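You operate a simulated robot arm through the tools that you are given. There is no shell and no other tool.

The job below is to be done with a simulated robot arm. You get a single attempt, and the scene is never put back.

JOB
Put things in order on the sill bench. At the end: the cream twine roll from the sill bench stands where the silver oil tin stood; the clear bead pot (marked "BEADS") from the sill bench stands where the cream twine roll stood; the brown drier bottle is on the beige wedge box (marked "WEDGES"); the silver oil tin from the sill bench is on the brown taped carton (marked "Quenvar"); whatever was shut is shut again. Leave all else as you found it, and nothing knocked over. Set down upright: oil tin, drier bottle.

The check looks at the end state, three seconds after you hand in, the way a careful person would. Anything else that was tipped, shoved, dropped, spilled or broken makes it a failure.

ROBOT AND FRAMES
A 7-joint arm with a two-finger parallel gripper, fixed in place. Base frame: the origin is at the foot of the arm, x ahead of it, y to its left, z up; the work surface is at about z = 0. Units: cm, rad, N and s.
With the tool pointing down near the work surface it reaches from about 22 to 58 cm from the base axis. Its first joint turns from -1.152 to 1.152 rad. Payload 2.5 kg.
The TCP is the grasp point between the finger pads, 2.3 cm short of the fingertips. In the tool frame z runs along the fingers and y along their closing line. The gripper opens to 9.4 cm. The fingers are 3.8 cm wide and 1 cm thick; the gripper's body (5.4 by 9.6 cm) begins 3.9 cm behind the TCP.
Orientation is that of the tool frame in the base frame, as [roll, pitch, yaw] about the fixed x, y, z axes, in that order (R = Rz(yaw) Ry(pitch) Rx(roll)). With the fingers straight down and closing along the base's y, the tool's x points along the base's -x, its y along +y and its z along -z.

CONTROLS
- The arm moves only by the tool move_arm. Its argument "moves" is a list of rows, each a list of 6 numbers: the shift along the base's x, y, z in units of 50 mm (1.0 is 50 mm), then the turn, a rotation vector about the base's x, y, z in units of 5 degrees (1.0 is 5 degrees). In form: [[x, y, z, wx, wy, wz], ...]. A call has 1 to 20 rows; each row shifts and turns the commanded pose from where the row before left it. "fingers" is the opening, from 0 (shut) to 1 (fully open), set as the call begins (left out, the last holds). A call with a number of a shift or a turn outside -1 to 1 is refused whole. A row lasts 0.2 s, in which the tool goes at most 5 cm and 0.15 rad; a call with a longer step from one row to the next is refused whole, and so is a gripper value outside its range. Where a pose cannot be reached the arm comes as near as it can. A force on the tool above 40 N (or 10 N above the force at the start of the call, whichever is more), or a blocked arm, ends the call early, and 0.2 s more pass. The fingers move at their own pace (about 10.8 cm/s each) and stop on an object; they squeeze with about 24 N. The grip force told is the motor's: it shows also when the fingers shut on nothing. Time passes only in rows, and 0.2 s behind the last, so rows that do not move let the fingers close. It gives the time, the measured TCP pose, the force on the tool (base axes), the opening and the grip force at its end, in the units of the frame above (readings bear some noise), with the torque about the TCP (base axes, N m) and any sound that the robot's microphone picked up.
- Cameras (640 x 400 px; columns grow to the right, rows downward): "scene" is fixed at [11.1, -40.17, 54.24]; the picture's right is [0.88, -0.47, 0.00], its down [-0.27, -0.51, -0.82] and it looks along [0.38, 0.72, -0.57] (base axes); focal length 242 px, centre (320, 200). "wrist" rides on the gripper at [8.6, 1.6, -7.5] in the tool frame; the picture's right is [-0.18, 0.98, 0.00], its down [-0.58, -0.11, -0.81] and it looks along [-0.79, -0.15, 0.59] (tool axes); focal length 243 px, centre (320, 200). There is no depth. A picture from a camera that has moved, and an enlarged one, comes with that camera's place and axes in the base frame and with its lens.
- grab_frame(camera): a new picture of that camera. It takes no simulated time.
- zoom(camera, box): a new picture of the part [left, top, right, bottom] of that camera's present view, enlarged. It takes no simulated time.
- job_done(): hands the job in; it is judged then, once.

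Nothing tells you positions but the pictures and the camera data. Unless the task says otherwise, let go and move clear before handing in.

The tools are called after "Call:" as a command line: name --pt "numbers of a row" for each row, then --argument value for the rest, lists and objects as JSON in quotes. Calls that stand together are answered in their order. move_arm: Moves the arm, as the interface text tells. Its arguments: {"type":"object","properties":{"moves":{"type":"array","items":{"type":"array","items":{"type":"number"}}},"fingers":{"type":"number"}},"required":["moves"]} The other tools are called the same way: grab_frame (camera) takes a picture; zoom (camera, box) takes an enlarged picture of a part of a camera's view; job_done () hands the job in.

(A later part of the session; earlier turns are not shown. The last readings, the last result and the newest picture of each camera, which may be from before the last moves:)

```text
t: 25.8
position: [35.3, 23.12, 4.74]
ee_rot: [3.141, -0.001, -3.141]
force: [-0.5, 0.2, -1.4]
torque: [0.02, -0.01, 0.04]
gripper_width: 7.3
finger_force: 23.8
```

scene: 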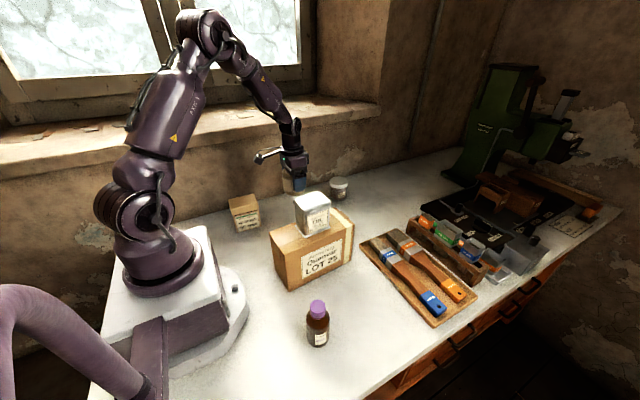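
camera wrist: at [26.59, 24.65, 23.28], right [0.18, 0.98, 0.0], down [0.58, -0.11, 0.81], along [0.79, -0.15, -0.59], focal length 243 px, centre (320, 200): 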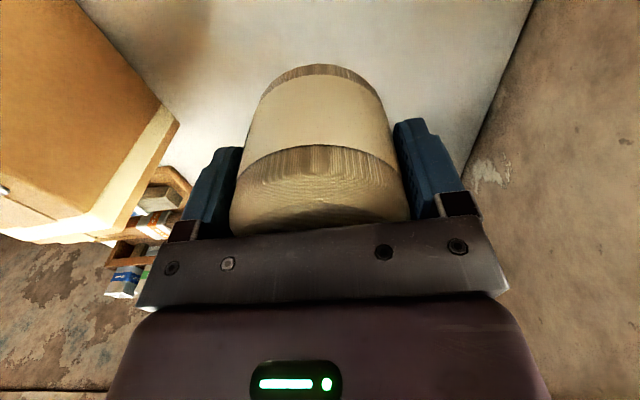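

Still just free. I'll take a couple more tiny steps.

Call:
move_arm --pt "0 0 -0.02 0 0 0" --pt "0 0 -0.02 0 0 0" --pt "0 0 0 0 0 0"

```text
t: 26.6
position: [35.17, 23.14, 4.61]
ee_rot: [-3.141, 0.002, 3.141]
force: [-2.6, -3.0, 19.1]
torque: [-0.38, 0.15, -0.15]
gripper_width: 7.32
finger_force: 24.1
```

The roll touches the bench. I'll ease off 1 mm and release.

Call:
move_arm --pt "0 0 0.02 0 0 0" --pt "0 0 0 0 0 0"

Call:
move_arm --pt "0 0 0 0 0 0" --pt "0 0 0 0 0 0" --pt "0 0 0 0 0 0" --fingers 1

Call:
grab_frame --camera "wrist"

```text
t: 27.2
position: [35.34, 23.16, 4.63]
ee_rot: [3.141, 0.001, -3.141]
force: [1.9, -2.5, 6.1]
torque: [-0.03, -0.22, -0.07]
gripper_width: 7.28
finger_force: 23.6
```

```text
t: 28.0
position: [35.19, 23.18, 4.67]
ee_rot: [3.141, -0.001, 3.141]
force: [-0.3, 0.4, 0.2]
torque: [0.02, 0.0, -0.04]
gripper_width: 9.38
finger_force: 0.1
```

```text
taken
camera wrist: at [26.5, 24.84, 12.18], right [0.18, 0.98, 0.0], down [0.58, -0.11, 0.81], along [0.79, -0.15, -0.59], focal length 243 px, centre (320, 200)
```

wrist: 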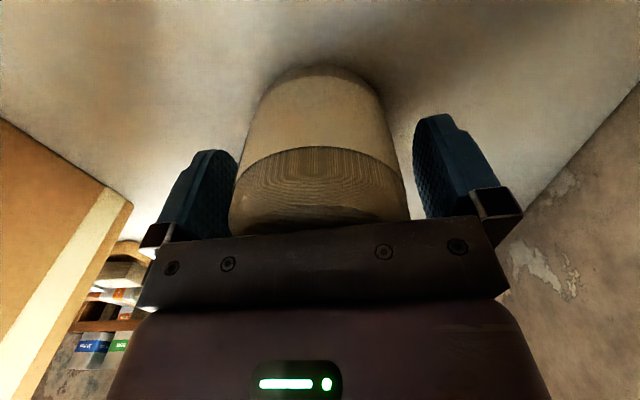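

The fingers are clear of the roll. I'll lift straight up, then look at the roll and the bead pot.

Call:
move_arm --pt "0 0 0.4 0 0 0" --pt "0 0 0.8 0 0 0" --pt "0 0 0.9 0 0 0" --pt "0 0 0.9 0 0 0" --pt "0 0 0 0 0 0" --fingers 1

Call:
grab_frame --camera "wrist"

Call:
zoom --camera "scene" --box '[240, 140, 380, 260]'

```text
t: 29.2
position: [35.25, 23.31, 19.93]
ee_rot: [3.14, 0.001, 3.142]
force: [0.3, -0.1, 0.2]
torque: [0.01, 0.0, -0.01]
gripper_width: 9.41
finger_force: 0.1
```

```text
taken
camera wrist: at [26.5, 24.92, 27.49], right [0.18, 0.98, 0.0], down [0.58, -0.11, 0.81], along [0.79, -0.15, -0.59], focal length 243 px, centre (320, 200)
```

wrist: 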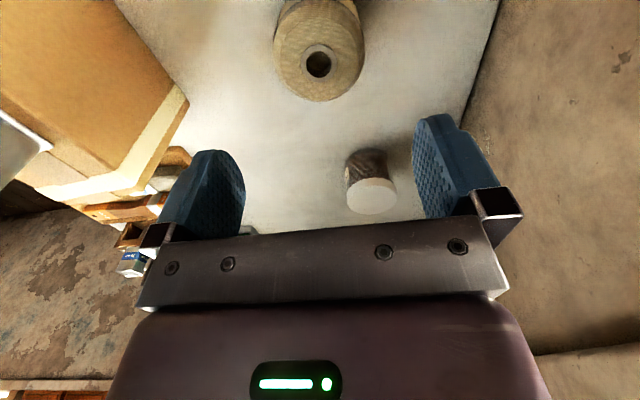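

```text
3.33 times, centred on (310, 200) of scene
camera zoom: at [11.1, -40.17, 54.24], right [0.88, -0.47, 0.0], down [-0.27, -0.51, -0.82], along [0.38, 0.72, -0.57], focal length 808 px, centre (353, 200)
```

zoom: 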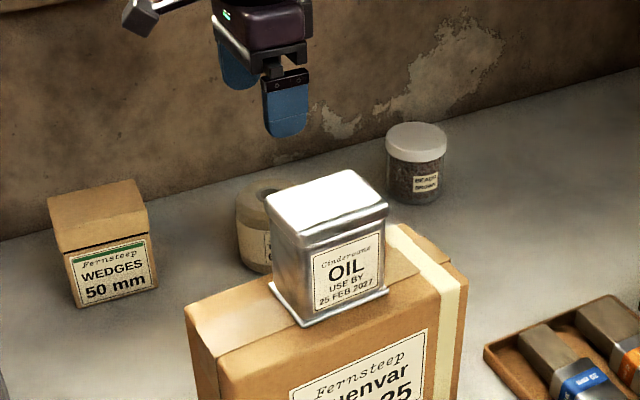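

The twine stands at about (35.4, 23.2), where the tin was. The bead pot at about (55.2, 27.3) is at the edge of the reach, so I'll come at it radially with the tool turned 26° and a slight outward tilt. First comes a view pose.

Call:
move_arm --pt "0.357 -0.02 0 0 0 0.877" --pt "0.357 -0.02 0 0 0 0.877" --pt "0.357 -0.02 0 0 0 0.877" --pt "0.357 -0.02 0 0 0 0.877" --pt "0.357 -0.02 0 0 0 0.877" --pt "0.357 -0.02 0 0 0 0.877" --pt "0 0 0 0 0 0" --fingers 1

Call:
grab_frame --camera "wrist"

Call:
zoom --camera "wrist" --box '[240, 20, 400, 140]'

```text
t: 30.8
position: [45.96, 22.78, 19.88]
ee_rot: [-3.142, -0.001, -2.683]
force: [0.0, -0.7, 0.4]
torque: [0.03, -0.04, -0.01]
gripper_width: 9.4
finger_force: 0.1
```

```text
taken
camera wrist: at [37.39, 20.39, 27.36], right [-0.27, 0.96, 0.0], down [0.57, 0.16, 0.81], along [0.78, 0.22, -0.59], focal length 243 px, centre (320, 200)
```

wrist: 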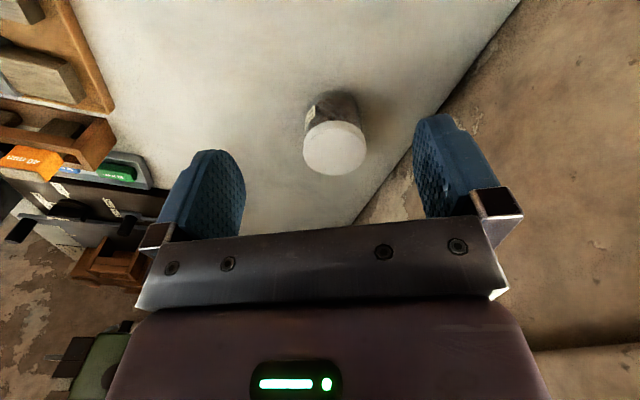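

```text
3.33 times, centred on (320, 80) of wrist
camera zoom: at [37.39, 20.39, 27.36], right [-0.27, 0.96, 0.0], down [0.57, 0.16, 0.81], along [0.78, 0.22, -0.59], focal length 809 px, centre (320, 600)
```

zoom: 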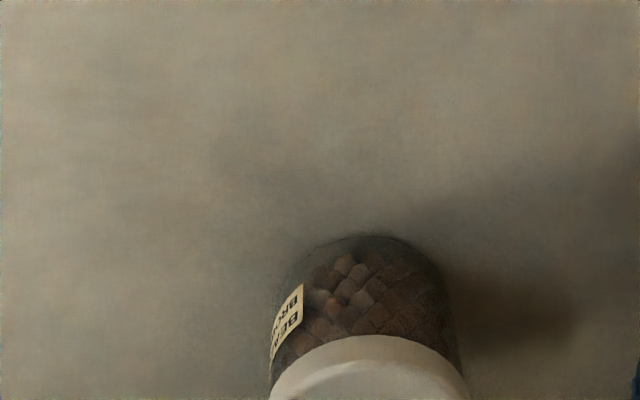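

Call:
zoom --camera "wrist" --box '[280, 70, 390, 190]'

```text
3.33 times, centred on (335, 130) of wrist
camera zoom: at [37.39, 20.39, 27.36], right [-0.27, 0.96, 0.0], down [0.57, 0.16, 0.81], along [0.78, 0.22, -0.59], focal length 809 px, centre (270, 433)
```

zoom: 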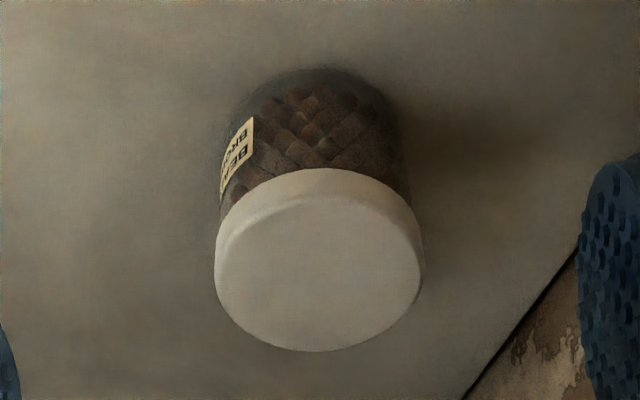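

The pot centre is about (55.35, 27.2), its lid 7.1 cm across and its height 6.5 cm. I'll move above it while tilting the fingers 20° outward, and check that the pose is reached.

Call:
move_arm --pt "0.374 0.18 -0.228 0.354 -0.718 0" --pt "0.374 0.18 -0.228 0.354 -0.718 0" --pt "0.374 0.18 -0.228 0.354 -0.718 0" --pt "0.374 0.18 -0.228 0.354 -0.718 0" --pt "0.374 0.18 -0.228 0.354 -0.718 0" --pt "0 0 0 0 0 0" --pt "0 0 0 0 0 0" --fingers 1

Call:
grab_frame --camera "wrist"

Call:
zoom --camera "scene" --box '[280, 90, 400, 230]'

```text
t: 32.4
position: [55.49, 27.1, 14.05]
ee_rot: [-3.141, 0.349, -2.682]
force: [-0.2, 0.5, 0.4]
torque: [-0.01, 0.02, 0.02]
gripper_width: 9.39
finger_force: 0.2
```

```text
taken
camera wrist: at [45.01, 23.91, 18.19], right [-0.28, 0.96, 0.06], down [0.29, 0.02, 0.96], along [0.92, 0.29, -0.28], focal length 243 px, centre (320, 200)
```

wrist: 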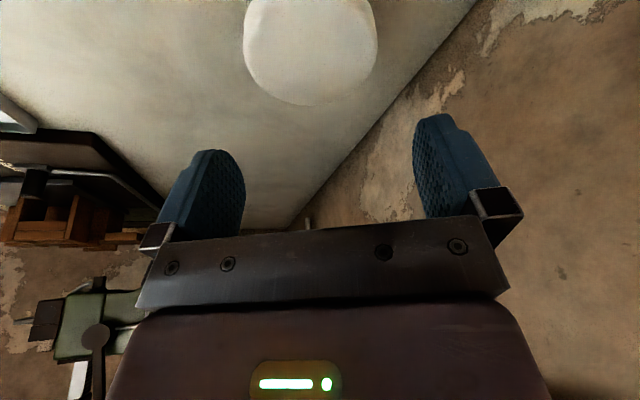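

```text
2.86 times, centred on (340, 160) of scene
camera zoom: at [11.1, -40.17, 54.24], right [0.88, -0.47, 0.0], down [-0.27, -0.51, -0.82], along [0.38, 0.72, -0.57], focal length 692 px, centre (263, 314)
```

zoom: 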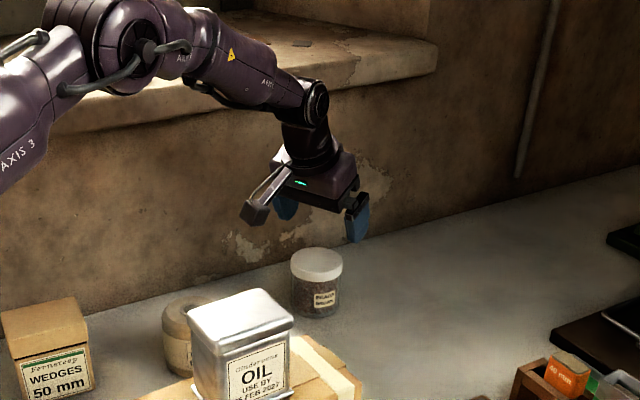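

The tilted pose is reached fine. Refining the lid's edges puts the centre nearer (55.7, 27.25), so I'll nudge over and come down to just above the lid.

Call:
move_arm --pt "0.07 0.02 -0.3 0 0 0" --pt "0 0 -0.3 0 0 0" --pt "0 0 -0.2 0 0 0" --pt "0 0 0 0 0 0" --pt "0 0 0 0 0 0" --fingers 1

Call:
grab_frame --camera "wrist"

Call:
zoom --camera "scene" --box '[300, 130, 400, 220]'

```text
t: 33.6
position: [55.81, 27.3, 10.23]
ee_rot: [3.139, 0.348, -2.685]
force: [1.0, -0.3, 0.6]
torque: [0.0, -0.01, -0.02]
gripper_width: 9.39
finger_force: 0.0
```

```text
taken
camera wrist: at [45.4, 24.03, 14.26], right [-0.28, 0.96, 0.06], down [0.29, 0.02, 0.96], along [0.92, 0.29, -0.28], focal length 243 px, centre (320, 200)
```

wrist: 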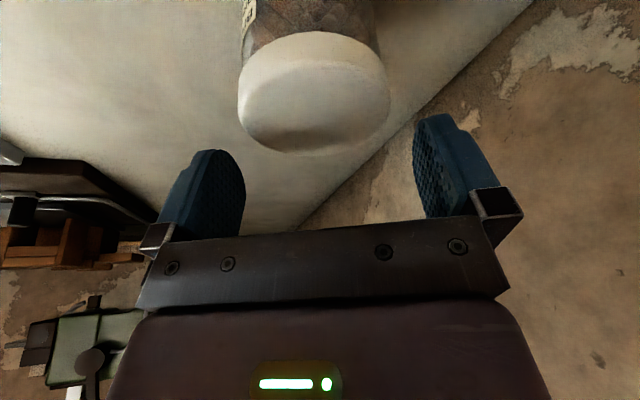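

```text
4.44 times, centred on (350, 175) of scene
camera zoom: at [11.1, -40.17, 54.24], right [0.88, -0.47, 0.0], down [-0.27, -0.51, -0.82], along [0.38, 0.72, -0.57], focal length 1077 px, centre (187, 311)
```

zoom: 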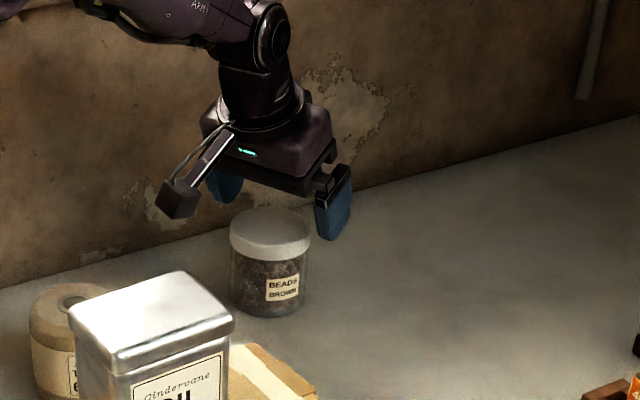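

The pot is between the fingers' lanes with about 1 cm margin each side. I'll make a 2 mm sideways trim and then descend to grip height.

Call:
move_arm --pt "0.02 -0.036 -0.1 0 0 0" --pt "0 0 -0.3 0 0 0" --pt "0 0 -0.3 0 0 0" --pt "0 0 -0.2 0 0 0" --pt "0 0 -0.14 0 0 0" --pt "0 0 0 0 0 0" --fingers 1

Call:
grab_frame --camera "wrist"

Call:
zoom --camera "scene" --box '[300, 130, 400, 220]'

```text
t: 35.0
position: [55.8, 27.03, 4.79]
ee_rot: [3.141, 0.348, -2.682]
force: [-0.2, -0.1, 0.3]
torque: [-0.01, 0.03, -0.01]
gripper_width: 9.39
finger_force: 0.1
```

```text
taken
camera wrist: at [45.46, 23.96, 9.03], right [-0.28, 0.96, 0.06], down [0.29, 0.02, 0.96], along [0.92, 0.29, -0.28], focal length 243 px, centre (320, 200)
```

wrist: 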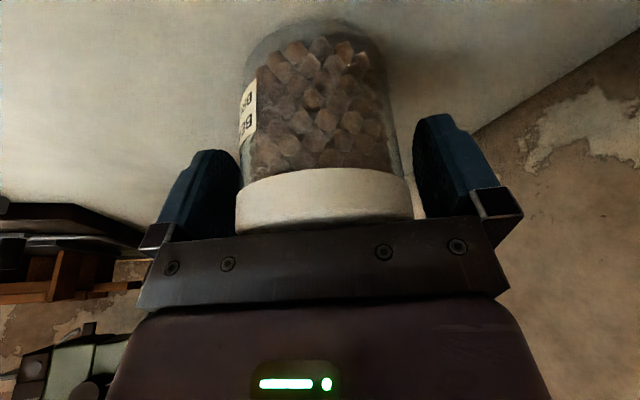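

```text
4.44 times, centred on (350, 175) of scene
camera zoom: at [11.1, -40.17, 54.24], right [0.88, -0.47, 0.0], down [-0.27, -0.51, -0.82], along [0.38, 0.72, -0.57], focal length 1077 px, centre (187, 311)
```

zoom: 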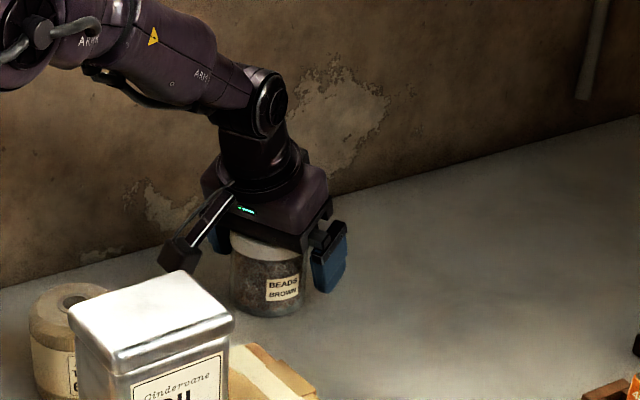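

The pot is between the fingers with no contact. I'll close and do a small test lift.

Call:
move_arm --pt "0 0 0 0 0 0" --pt "0 0 0 0 0 0" --pt "0 0 0 0 0 0" --fingers 0

Call:
grab_frame --camera "wrist"

```text
t: 35.8
position: [56.01, 27.18, 5.02]
ee_rot: [-3.141, 0.349, -2.683]
force: [-0.1, 0.5, -0.3]
torque: [0.06, -0.05, 0.01]
gripper_width: 6.92
finger_force: 24.1
```

```text
taken
camera wrist: at [45.46, 23.96, 9.06], right [-0.28, 0.96, 0.06], down [0.29, 0.02, 0.96], along [0.92, 0.29, -0.28], focal length 243 px, centre (320, 200)
```

wrist: 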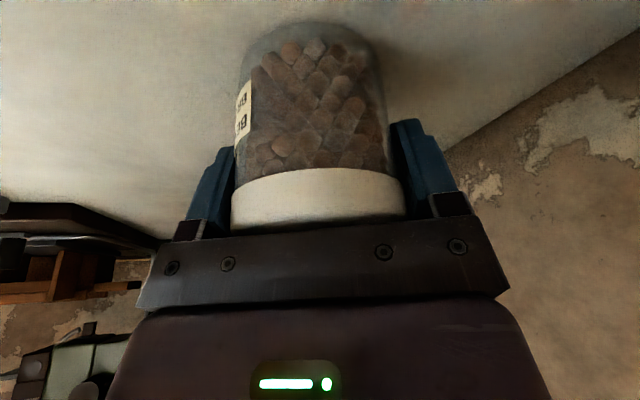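

Grip is good at 6.9 cm. I'll lift the pot slightly to verify the hold.

Call:
move_arm --pt "0 0 0.15 0 0 0" --pt "0 0 0.3 0 0 0" --pt "0 0 0 0 0 0"

Call:
zoom --camera "scene" --box '[300, 130, 400, 220]'

Call:
grab_frame --camera "wrist"

```text
t: 36.6
position: [55.76, 26.9, 7.07]
ee_rot: [-3.141, 0.348, -2.684]
force: [0.2, 0.4, -1.5]
torque: [-0.01, -0.03, -0.01]
gripper_width: 6.9
finger_force: 24.1
```

```text
4.44 times, centred on (350, 175) of scene
camera zoom: at [11.1, -40.17, 54.24], right [0.88, -0.47, 0.0], down [-0.27, -0.51, -0.82], along [0.38, 0.72, -0.57], focal length 1077 px, centre (187, 311)
```

zoom: 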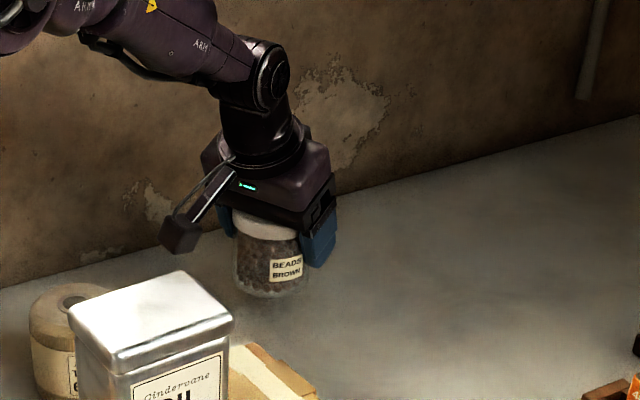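

```text
taken
camera wrist: at [45.35, 23.72, 11.3], right [-0.28, 0.96, 0.06], down [0.29, 0.02, 0.96], along [0.91, 0.29, -0.29], focal length 243 px, centre (320, 200)
```

wrist: 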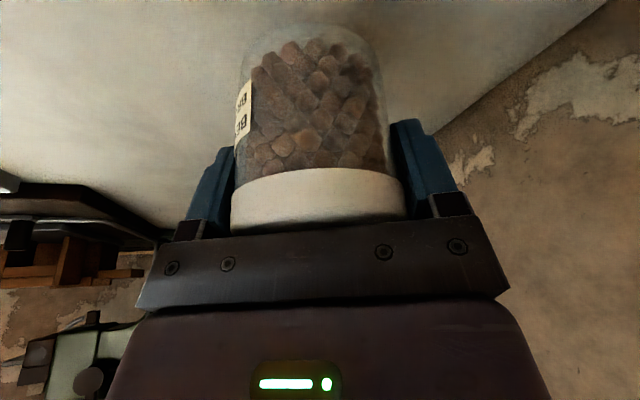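

The pot is up, held upright. I'll raise it and carry it to the twine's former spot at about (49.1, 13.05), turning the tool with the arm.

Call:
move_arm --pt "0 0 0.5 0 0 0" --pt "0 0 0.6 0 0 0" --pt "-0.22 -0.469 0 0 0 -0.38" --pt "-0.22 -0.469 0 0 0 -0.38" --pt "-0.22 -0.469 0 0 0 -0.38" --pt "-0.22 -0.469 0 0 0 -0.38" --pt "-0.22 -0.469 0 0 0 -0.38" --pt "-0.22 -0.469 0 0 0 -0.38" --pt "0 0 0 0 0 0" --pt "0 0 0 0 0 0"

Call:
grab_frame --camera "wrist"

Call:
zoom --camera "scene" --box '[280, 110, 400, 240]'

```text
t: 38.8
position: [49.71, 12.89, 12.6]
ee_rot: [-3.14, 0.349, -2.881]
force: [-0.1, 0.2, -1.4]
torque: [0.0, -0.02, 0.0]
gripper_width: 6.92
finger_force: 23.5
```

```text
taken
camera wrist: at [38.77, 11.73, 16.77], right [-0.08, 0.99, 0.06], down [0.29, -0.04, 0.96], along [0.95, 0.1, -0.28], focal length 243 px, centre (320, 200)
```

wrist: 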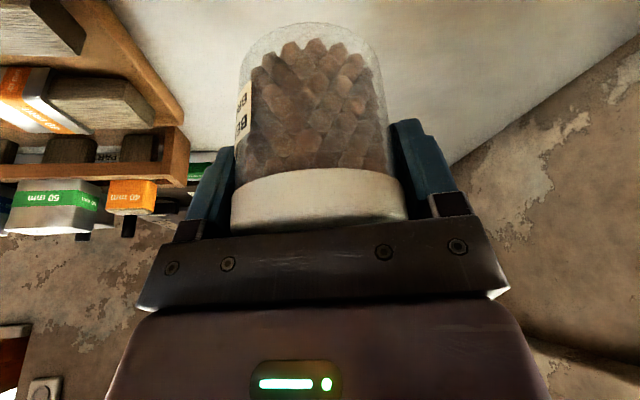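

```text
3.08 times, centred on (340, 175) of scene
camera zoom: at [11.1, -40.17, 54.24], right [0.88, -0.47, 0.0], down [-0.27, -0.51, -0.82], along [0.38, 0.72, -0.57], focal length 746 px, centre (258, 277)
```

zoom: 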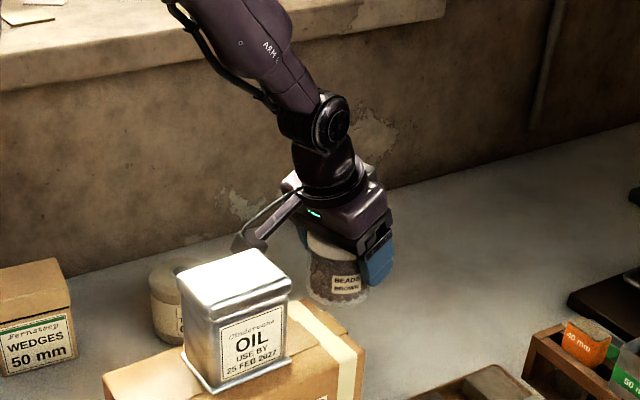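

The pot is over the twine's old spot, a few millimetres off in x. I'll trim it and lower to just above the bench, then re-read the pose.

Call:
move_arm --pt "-0.04 0.01 -0.3 0 0 0" --pt "0 0 -0.5 0 0 0" --pt "0 0 -0.4 0 0 0" --pt "0 0 -0.15 0 0 0" --pt "0 0 0 0 0 0" --pt "0 0 0 0 0 0"

Call:
grab_frame --camera "wrist"

Call:
zoom --camera "scene" --box '[300, 140, 400, 240]'

```text
t: 40.2
position: [49.01, 13.08, 5.62]
ee_rot: [-3.141, 0.35, -2.882]
force: [0.0, -0.7, -1.2]
torque: [0.0, 0.02, -0.01]
gripper_width: 6.91
finger_force: 23.5
```

```text
taken
camera wrist: at [38.27, 11.94, 9.74], right [-0.09, 0.99, 0.06], down [0.29, -0.04, 0.96], along [0.95, 0.1, -0.28], focal length 243 px, centre (320, 200)
```

wrist: 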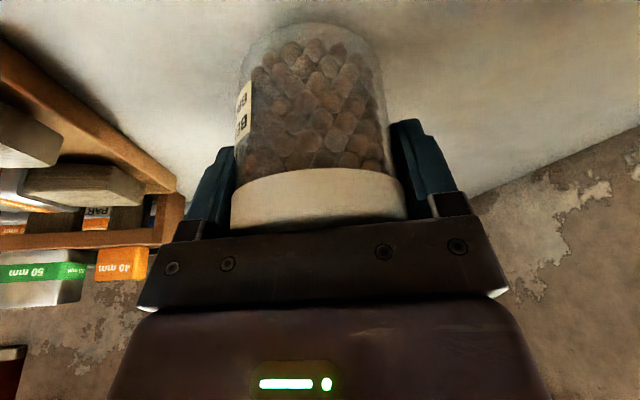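

```text
4.00 times, centred on (350, 190) of scene
camera zoom: at [11.1, -40.17, 54.24], right [0.88, -0.47, 0.0], down [-0.27, -0.51, -0.82], along [0.38, 0.72, -0.57], focal length 969 px, centre (200, 240)
```

zoom: 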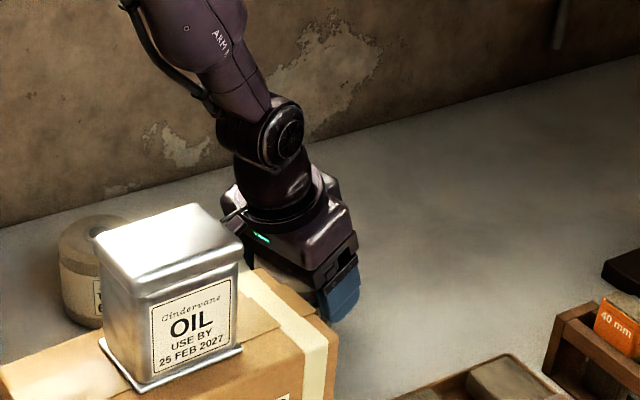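

It's at about (49.0, 13.1) with roughly 0.7 cm left to go. I'll lower it in small steps.

Call:
move_arm --pt "0.01 0 -0.05 0 0 0" --pt "0 0 -0.04 0 0 0" --pt "0 0 -0.02 0 0 0" --pt "0 0 0 0 0 0"

```text
t: 41.2
position: [49.03, 13.01, 5.25]
ee_rot: [3.141, 0.35, -2.882]
force: [0.6, -0.2, -1.2]
torque: [-0.01, -0.03, -0.01]
gripper_width: 6.91
finger_force: 24.6
```

No contact yet, so I'll continue down in 1 mm steps.

Call:
move_arm --pt "0 0 -0.02 0 0 0" --pt "0 0 -0.02 0 0 0" --pt "0 0 -0.02 0 0 0" --pt "0 0 0 0 0 0"

```text
t: 42.2
position: [49.05, 12.94, 5.0]
ee_rot: [3.141, 0.349, -2.88]
force: [-0.1, 0.0, -1.0]
torque: [0.0, -0.06, -0.02]
gripper_width: 6.93
finger_force: 24.0
```

Call:
move_arm --pt "0 0 -0.02 0 0 0" --pt "0 0 -0.015 0 0 0" --pt "0 0 0 0 0 0"

```text
t: 43.0
position: [48.99, 13.03, 4.93]
ee_rot: [-3.141, 0.351, -2.883]
force: [-4.0, -1.1, 10.5]
torque: [0.05, 0.43, 0.06]
gripper_width: 6.93
finger_force: 23.8
```

Contact at about 10 N. I'll relax slightly and open the fingers.

Call:
move_arm --pt "0 0 0.012 0 0 0" --pt "0 0 0 0 0 0"

Call:
move_arm --pt "0 0 0 0 0 0" --pt "0 0 0 0 0 0" --pt "0 0 0 0 0 0" --fingers 1

Call:
grab_frame --camera "wrist"

```text
t: 43.6
position: [48.94, 12.96, 4.98]
ee_rot: [-3.141, 0.352, -2.881]
force: [-1.3, -0.1, 4.0]
torque: [0.11, -0.1, 0.01]
gripper_width: 6.9
finger_force: 24.3
```

```text
t: 44.4
position: [49.03, 12.9, 4.92]
ee_rot: [-3.141, 0.35, -2.881]
force: [-0.4, -0.3, 0.3]
torque: [-0.01, -0.03, -0.02]
gripper_width: 9.4
finger_force: 0.0
```

```text
taken
camera wrist: at [38.15, 11.82, 9.04], right [-0.09, 0.99, 0.06], down [0.29, -0.04, 0.96], along [0.95, 0.1, -0.28], focal length 243 px, centre (320, 200)
```

wrist: 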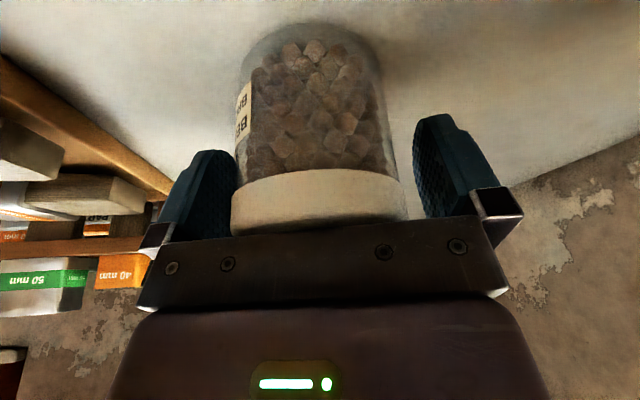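

The fingers are open and clear. I'll lift straight up, then check the pot's place.

Call:
move_arm --pt "0 0 0.3 0 0 0" --pt "0 0 0.6 0 0 0" --pt "0 0 0.8 0 0 0" --pt "0 0 0.8 0 0 0" --pt "0 0 0.5 0 0 0" --pt "0 0 0 0 0 0" --fingers 1

Call:
grab_frame --camera "wrist"

Call:
zoom --camera "scene" --box '[230, 130, 390, 260]'

```text
t: 45.8
position: [49.02, 13.17, 20.04]
ee_rot: [-3.141, 0.35, -2.881]
force: [0.5, 0.0, -0.7]
torque: [0.01, 0.01, 0.04]
gripper_width: 9.38
finger_force: 0.1
```

```text
taken
camera wrist: at [38.16, 11.98, 24.1], right [-0.09, 0.99, 0.06], down [0.29, -0.04, 0.96], along [0.95, 0.1, -0.29], focal length 243 px, centre (320, 200)
```

wrist: 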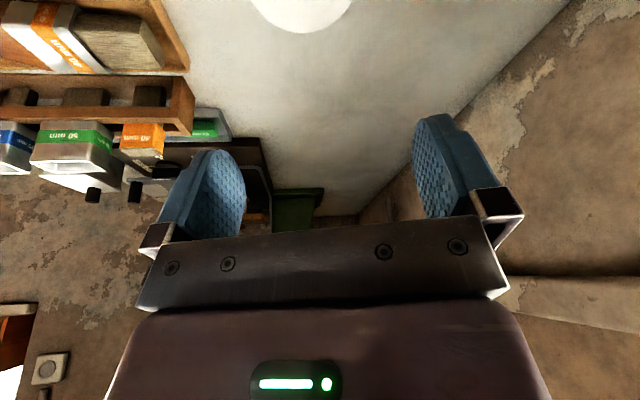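

```text
3.08 times, centred on (310, 195) of scene
camera zoom: at [11.1, -40.17, 54.24], right [0.88, -0.47, 0.0], down [-0.27, -0.51, -0.82], along [0.38, 0.72, -0.57], focal length 746 px, centre (351, 215)
```

zoom: 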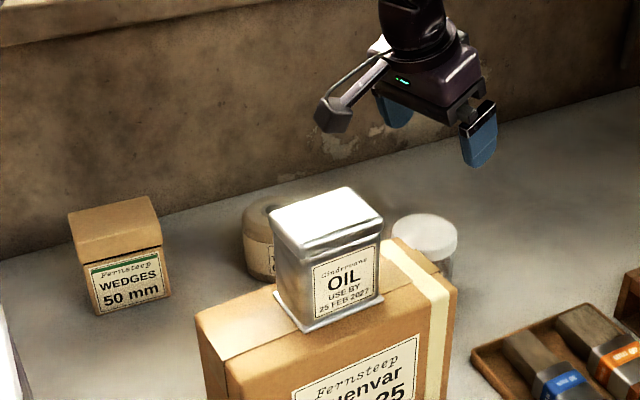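

The pot stands where the twine was. Next is the drier bottle: I'll straighten the tool while rising well above the tin, then swing over to the bottle near (23, -17).

Call:
move_arm --pt "0 0 0.48 -0.206 0.774 0" --pt "0 0 0.48 -0.206 0.774 0" --pt "0 0 0.48 -0.206 0.774 0" --pt "0 0 0.48 -0.206 0.774 0" --pt "0 0 0.48 -0.206 0.774 0" --pt "0 0 0 0 0 0" --fingers 1

Call:
grab_frame --camera "wrist"

Call:
grab_frame --camera "scene"

```text
t: 47.2
position: [49.05, 13.09, 31.77]
ee_rot: [-3.141, -0.001, -2.88]
force: [0.0, -0.8, -0.2]
torque: [-0.01, 0.02, -0.02]
gripper_width: 9.41
finger_force: 0.1
```

```text
taken
camera wrist: at [40.14, 12.49, 39.3], right [-0.07, 1.0, 0.0], down [0.59, 0.04, 0.81], along [0.8, 0.06, -0.59], focal length 243 px, centre (320, 200)
```

wrist: 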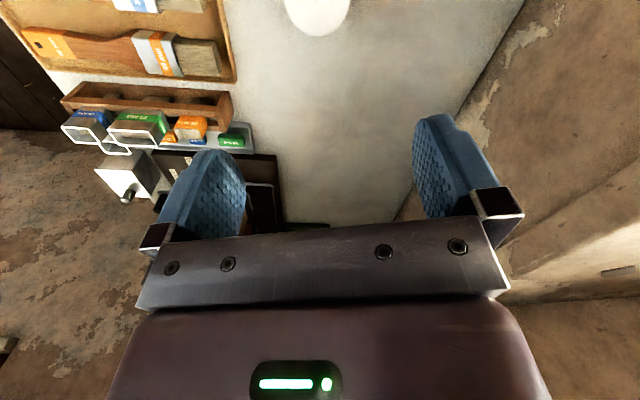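

```text
taken
```

scene: 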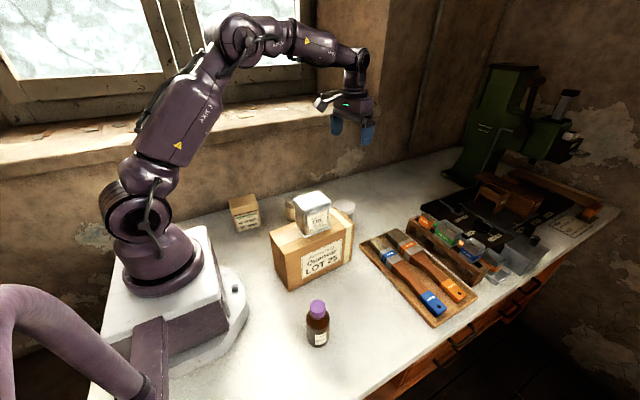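

The pot and tin look right. I'll back off slightly for a full overhead view of the pot and twine to verify their positions.

Call:
move_arm --pt "-0.8 0 0 0 0 0" --pt "-0.8 0 0 0 0 0" --pt "-0.6 0 0 0 0 0" --pt "0 0 0 0 0 0" --fingers 1

Call:
grab_frame --camera "wrist"

Call:
zoom --camera "wrist" --box '[250, 0, 410, 140]'

```text
t: 48.2
position: [37.94, 13.19, 31.93]
ee_rot: [3.14, 0.0, -2.882]
force: [0.4, 0.0, 0.6]
torque: [0.0, -0.01, -0.04]
gripper_width: 9.39
finger_force: 0.1
```

```text
taken
camera wrist: at [29.04, 12.51, 39.43], right [-0.07, 1.0, 0.0], down [0.59, 0.04, 0.81], along [0.8, 0.06, -0.59], focal length 243 px, centre (320, 200)
```

wrist: 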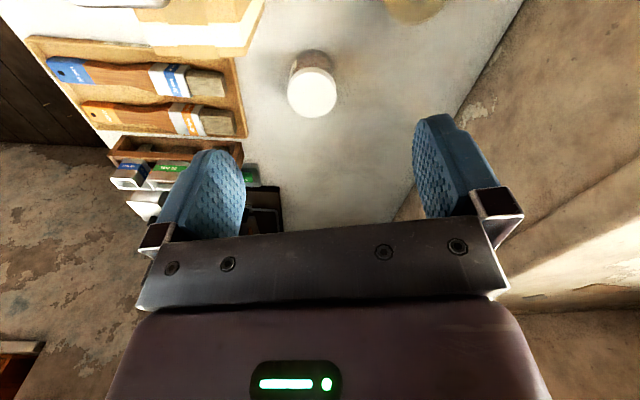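

```text
2.86 times, centred on (330, 70) of wrist
camera zoom: at [29.04, 12.51, 39.43], right [-0.07, 1.0, 0.0], down [0.59, 0.04, 0.81], along [0.8, 0.06, -0.59], focal length 693 px, centre (291, 571)
```

zoom: 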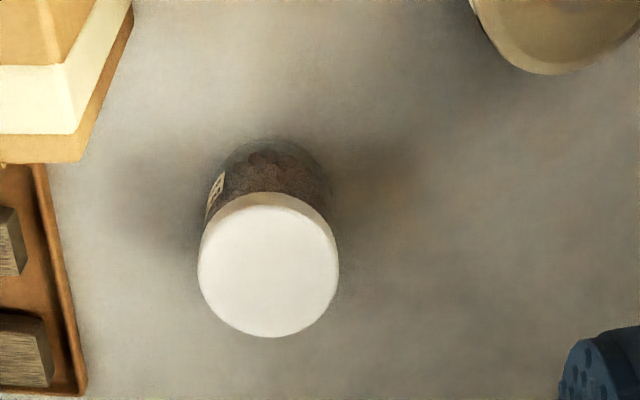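

The pot sits within about 0.4 cm of the twine's old centre, which is good. Now I'll swing over, above the tin, to the drier bottle.

Call:
move_arm --pt "-0.303 -0.525 0 0 0 -0.935" --pt "-0.303 -0.525 0 0 0 -0.935" --pt "-0.303 -0.525 0 0 0 -0.935" --pt "-0.303 -0.525 0 0 0 -0.935" --pt "-0.303 -0.525 0 0 0 -0.935" --pt "-0.303 -0.525 0 0 0 -0.935" --pt "-0.303 -0.525 0 0 0 -0.935" --pt "-0.303 -0.525 -0.35 0 0 -0.935" --pt "-0.303 -0.525 -0.4 0 0 -0.935" --pt "-0.303 -0.525 -0.4 0 0 -0.935" --pt "-0.303 -0.525 -0.4 0 0 -0.935" --pt "0 0 0 0 0 0" --fingers 1

Call:
grab_frame --camera "wrist"

Call:
grab_frame --camera "scene"

```text
t: 50.8
position: [21.3, -15.67, 23.95]
ee_rot: [3.14, -0.001, 2.504]
force: [-0.1, 0.2, 0.1]
torque: [-0.03, 0.01, -0.03]
gripper_width: 9.4
finger_force: 0.1
```

```text
taken
camera wrist: at [15.28, -9.16, 31.43], right [0.73, 0.68, 0.0], down [0.4, -0.43, 0.81], along [0.55, -0.59, -0.59], focal length 243 px, centre (320, 200)
```

wrist: 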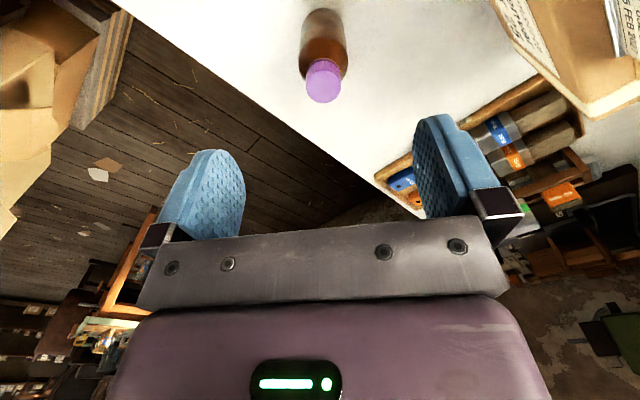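

```text
taken
```

scene: 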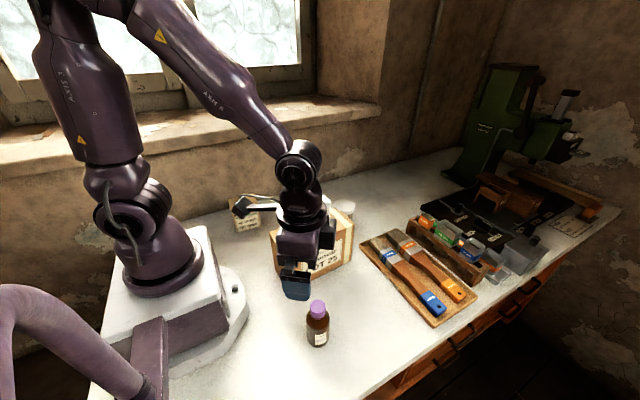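

Call:
zoom --camera "wrist" --box '[270, 0, 380, 120]'

```text
3.33 times, centred on (325, 60) of wrist
camera zoom: at [15.28, -9.16, 31.43], right [0.73, 0.68, 0.0], down [0.4, -0.43, 0.81], along [0.55, -0.59, -0.59], focal length 809 px, centre (303, 667)
```

zoom: 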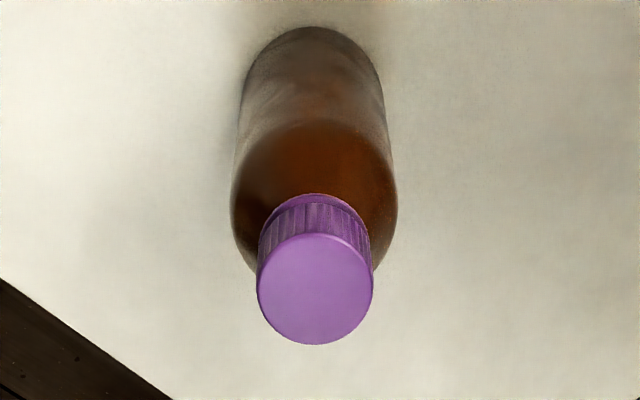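

The bottle is centred near (23.1, -17.07) and stands about 11.4 cm tall. I'll centre over it and come down partway, with the fingers straddling it, to check alignment.

Call:
move_arm --pt "0.35 -0.27 -0.3 0 0 0" --pt "0 0 -0.7 0 0 0" --pt "0 0 -0.7 0 0 0" --pt "0 0 -0.4 0 0 0" --pt "0 0 0 0 0 0" --pt "0 0 0 0 0 0" --fingers 1

Call:
grab_frame --camera "wrist"

Call:
zoom --camera "scene" --box '[250, 220, 390, 360]'

```text
t: 52.2
position: [23.21, -17.4, 13.52]
ee_rot: [3.14, -0.001, 2.503]
force: [-0.5, -0.5, 0.8]
torque: [0.01, 0.05, 0.0]
gripper_width: 9.42
finger_force: 0.0
```

```text
taken
camera wrist: at [16.97, -10.84, 21.09], right [0.73, 0.68, 0.0], down [0.4, -0.43, 0.81], along [0.55, -0.59, -0.59], focal length 243 px, centre (320, 200)
```

wrist: 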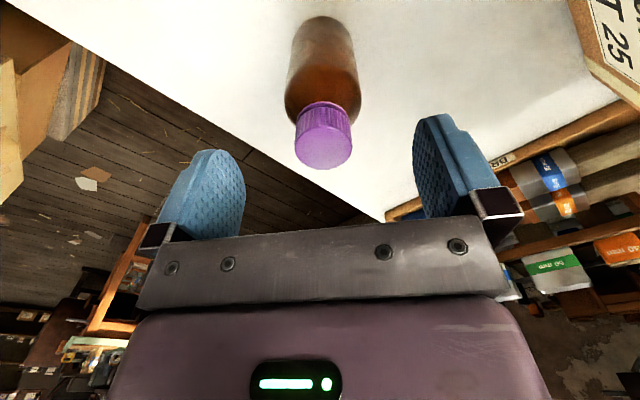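

```text
2.86 times, centred on (320, 290) of scene
camera zoom: at [11.1, -40.17, 54.24], right [0.88, -0.47, 0.0], down [-0.27, -0.51, -0.82], along [0.38, 0.72, -0.57], focal length 692 px, centre (320, -57)
```

zoom: 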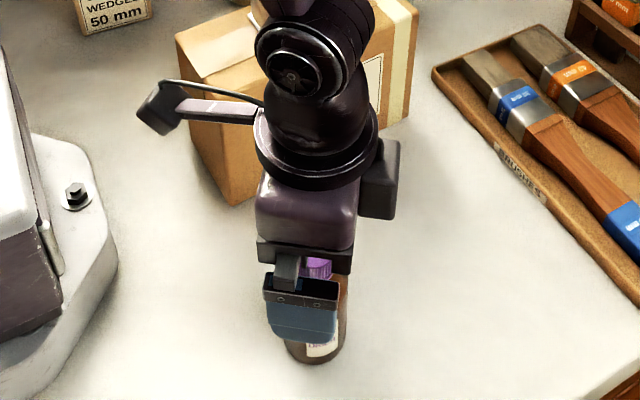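

The fingers straddle the bottle, and a 2.5 mm trim in y centres it. I'll descend to the body height, slowing near the end so the palm stays above the cap.

Call:
move_arm --pt "0 0.05 -0.3 0 0 0" --pt "0 0 -0.4 0 0 0" --pt "0 0 -0.25 0 0 0" --pt "0 0 -0.1 0 0 0" --pt "0 0 -0.05 0 0 0" --pt "0 0 0 0 0 0" --pt "0 0 0 0 0 0" --fingers 1

Call:
grab_frame --camera "wrist"

Call:
zoom --camera "scene" --box '[270, 270, 370, 370]'

```text
t: 53.8
position: [23.04, -16.97, 8.17]
ee_rot: [3.141, 0.0, 2.503]
force: [-0.1, 0.2, 0.8]
torque: [0.02, 0.01, 0.0]
gripper_width: 9.42
finger_force: 0.1
```

```text
taken
camera wrist: at [16.96, -10.33, 15.69], right [0.73, 0.68, 0.0], down [0.4, -0.43, 0.81], along [0.55, -0.59, -0.59], focal length 243 px, centre (320, 200)
```

wrist: 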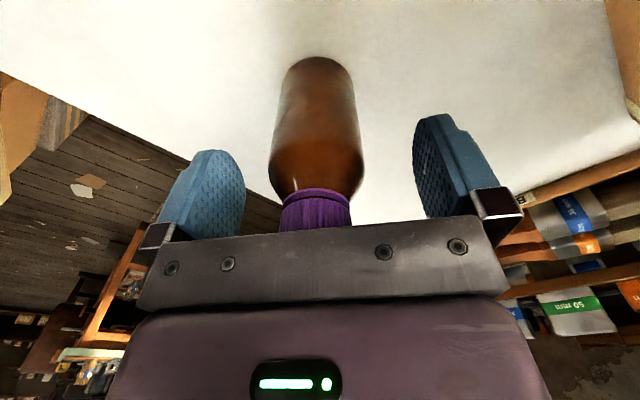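

```text
4.00 times, centred on (320, 320) of scene
camera zoom: at [11.1, -40.17, 54.24], right [0.88, -0.47, 0.0], down [-0.27, -0.51, -0.82], along [0.38, 0.72, -0.57], focal length 969 px, centre (320, -280)
```

zoom: 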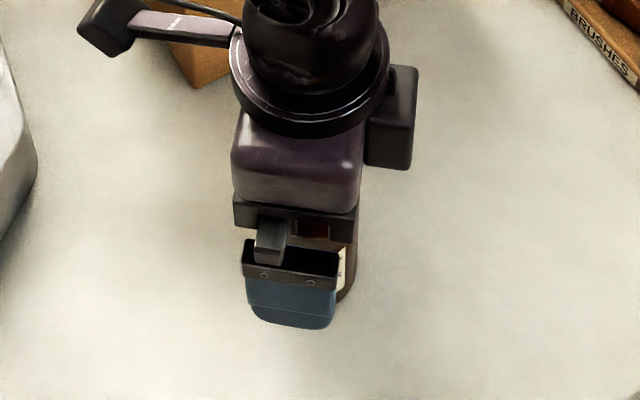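

The bottle sits about 2 mm to one side between the fingers. I'll trim that and go down the last few millimetres.

Call:
move_arm --pt "-0.021 -0.029 -0.04 0 0 0" --pt "0 0 -0.03 0 0 0" --pt "0 0 0 0 0 0" --pt "0 0 0 0 0 0" --fingers 1

Call:
zoom --camera "wrist" --box '[140, 40, 520, 260]'

```text
t: 54.8
position: [23.06, -16.93, 7.74]
ee_rot: [-3.142, -0.001, 2.503]
force: [-0.2, -1.0, -0.1]
torque: [-0.02, -0.02, 0.04]
gripper_width: 9.42
finger_force: 0.1
```

```text
1.68 times, centred on (330, 150) of wrist
camera zoom: at [16.88, -10.54, 15.32], right [0.73, 0.68, 0.0], down [0.4, -0.43, 0.81], along [0.55, -0.59, -0.59], focal length 409 px, centre (303, 284)
```

zoom: 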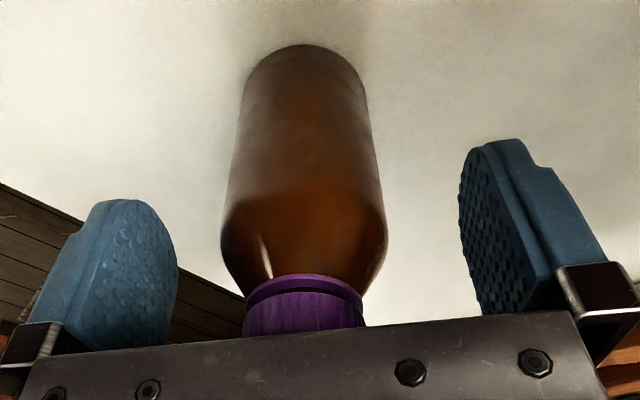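

The cap is now exactly on the gripper's centreline. Closing on the bottle.

Call:
move_arm --pt "0 0 0 0 0 0" --pt "0 0 0 0 0 0" --pt "0 0 0 0 0 0" --pt "0 0 0 0 0 0" --fingers 0

Call:
zoom --camera "wrist" --box '[140, 40, 520, 260]'

Call:
zoom --camera "scene" --box '[270, 270, 370, 370]'

```text
t: 55.8
position: [23.03, -16.96, 7.82]
ee_rot: [3.14, 0.0, 2.502]
force: [0.9, 0.6, 0.9]
torque: [0.02, 0.01, -0.02]
gripper_width: 4.72
finger_force: 24.3
```

```text
1.68 times, centred on (330, 150) of wrist
camera zoom: at [16.88, -10.53, 15.32], right [0.73, 0.68, 0.0], down [0.4, -0.43, 0.81], along [0.55, -0.59, -0.59], focal length 409 px, centre (303, 284)
```

zoom: 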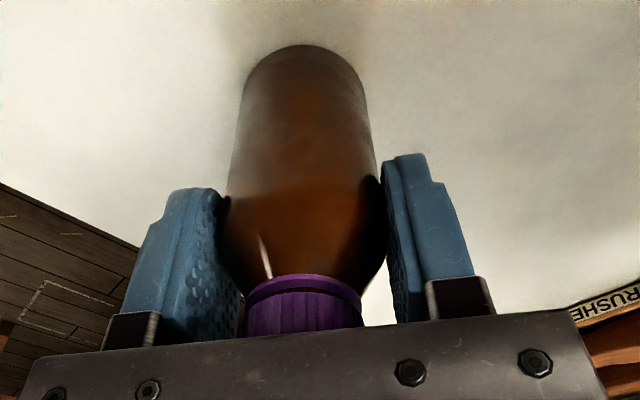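

```text
4.00 times, centred on (320, 320) of scene
camera zoom: at [11.1, -40.17, 54.24], right [0.88, -0.47, 0.0], down [-0.27, -0.51, -0.82], along [0.38, 0.72, -0.57], focal length 969 px, centre (320, -280)
```

zoom: 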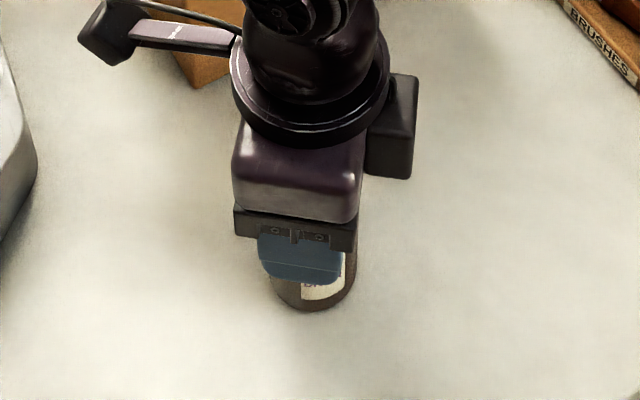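

Gripped at 4.7 cm, on the upper part of the body. I'll lift slowly and check for slip or tilt.

Call:
move_arm --pt "0 0 0.05 0 0 0" --pt "0 0 0.1 0 0 0" --pt "0 0 0.15 0 0 0" --pt "0 0 0 0 0 0" --pt "0 0 0 0 0 0"

Call:
zoom --camera "wrist" --box '[140, 40, 520, 260]'

Call:
zoom --camera "scene" --box '[270, 270, 370, 370]'

```text
t: 57.0
position: [22.93, -17.1, 9.31]
ee_rot: [-3.141, -0.001, 2.504]
force: [-0.2, -0.6, -1.8]
torque: [0.05, -0.02, 0.01]
gripper_width: 4.7
finger_force: 23.9
```

```text
1.68 times, centred on (330, 150) of wrist
camera zoom: at [16.78, -10.53, 16.81], right [0.73, 0.68, 0.0], down [0.4, -0.43, 0.81], along [0.55, -0.59, -0.59], focal length 409 px, centre (303, 284)
```

zoom: 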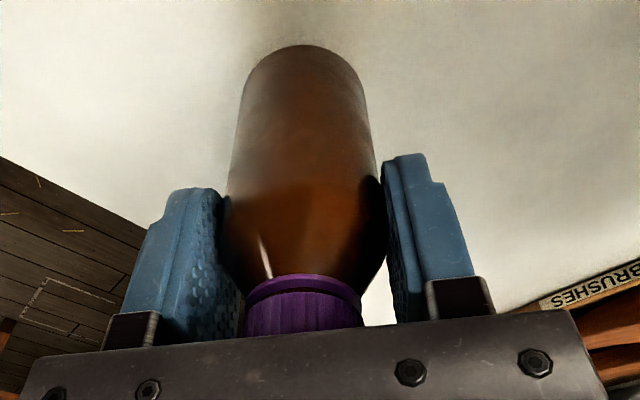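

```text
4.00 times, centred on (320, 320) of scene
camera zoom: at [11.1, -40.17, 54.24], right [0.88, -0.47, 0.0], down [-0.27, -0.51, -0.82], along [0.38, 0.72, -0.57], focal length 969 px, centre (320, -280)
```

zoom: 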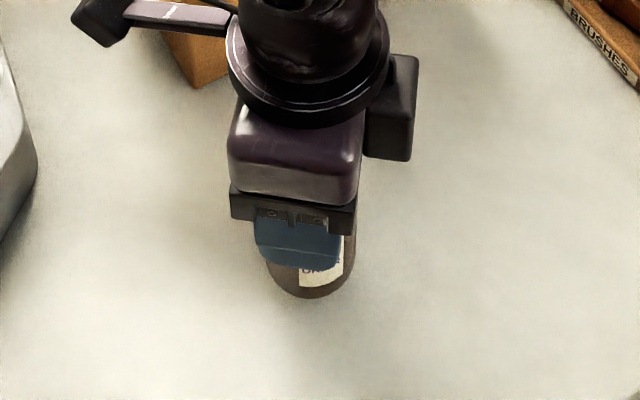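

The bottle hangs straight in the grip. I'll lift it high enough to clear the tin and carton, then swing it around towards the wedge box.

Call:
move_arm --pt "0 0 0.5 0 0 0" --pt "0 0 0.8 0 0 0" --pt "0 0 0.8 0 0 0" --pt "0 0 0.8 0 0 0" --pt "0 0 0.8 0 0 0" --pt "0 0 0.8 0 0 0" --pt "0 0 0.3 0 0 0" --pt "0.119 0.341 0 0 0 0.75" --pt "0.119 0.341 0 0 0 0.75" --pt "0.119 0.341 0 0 0 0.75" --pt "0.119 0.341 0 0 0 0.75" --pt "0.119 0.341 0 0 0 0.75" --pt "0.119 0.341 0 0 0 0.75" --pt "0.119 0.341 0 0 0 0.75" --pt "0.119 0.341 0 0 0 0.75" --pt "0.119 0.341 0 0 0 0.75" --pt "0.119 0.341 0 0 0 0.75" --pt "0 0 0 0 0 0"

Call:
grab_frame --camera "scene"

Call:
grab_frame --camera "wrist"

```text
t: 60.8
position: [28.96, 0.1, 33.24]
ee_rot: [3.141, 0.001, -3.126]
force: [0.3, 0.6, -1.9]
torque: [0.0, -0.02, -0.01]
gripper_width: 4.72
finger_force: 24.2
```

```text
taken
```

scene: 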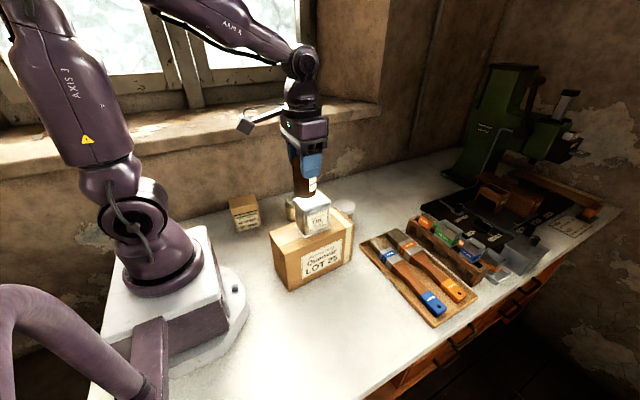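

```text
taken
camera wrist: at [20.13, 1.62, 40.72], right [0.17, 0.99, 0.0], down [0.58, -0.1, 0.81], along [0.79, -0.14, -0.59], focal length 243 px, centre (320, 200)
```

wrist: 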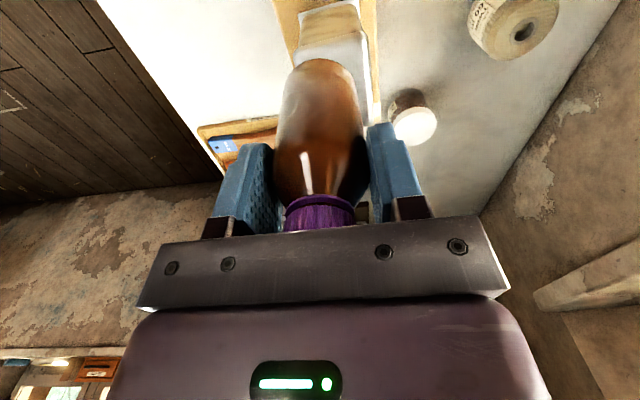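

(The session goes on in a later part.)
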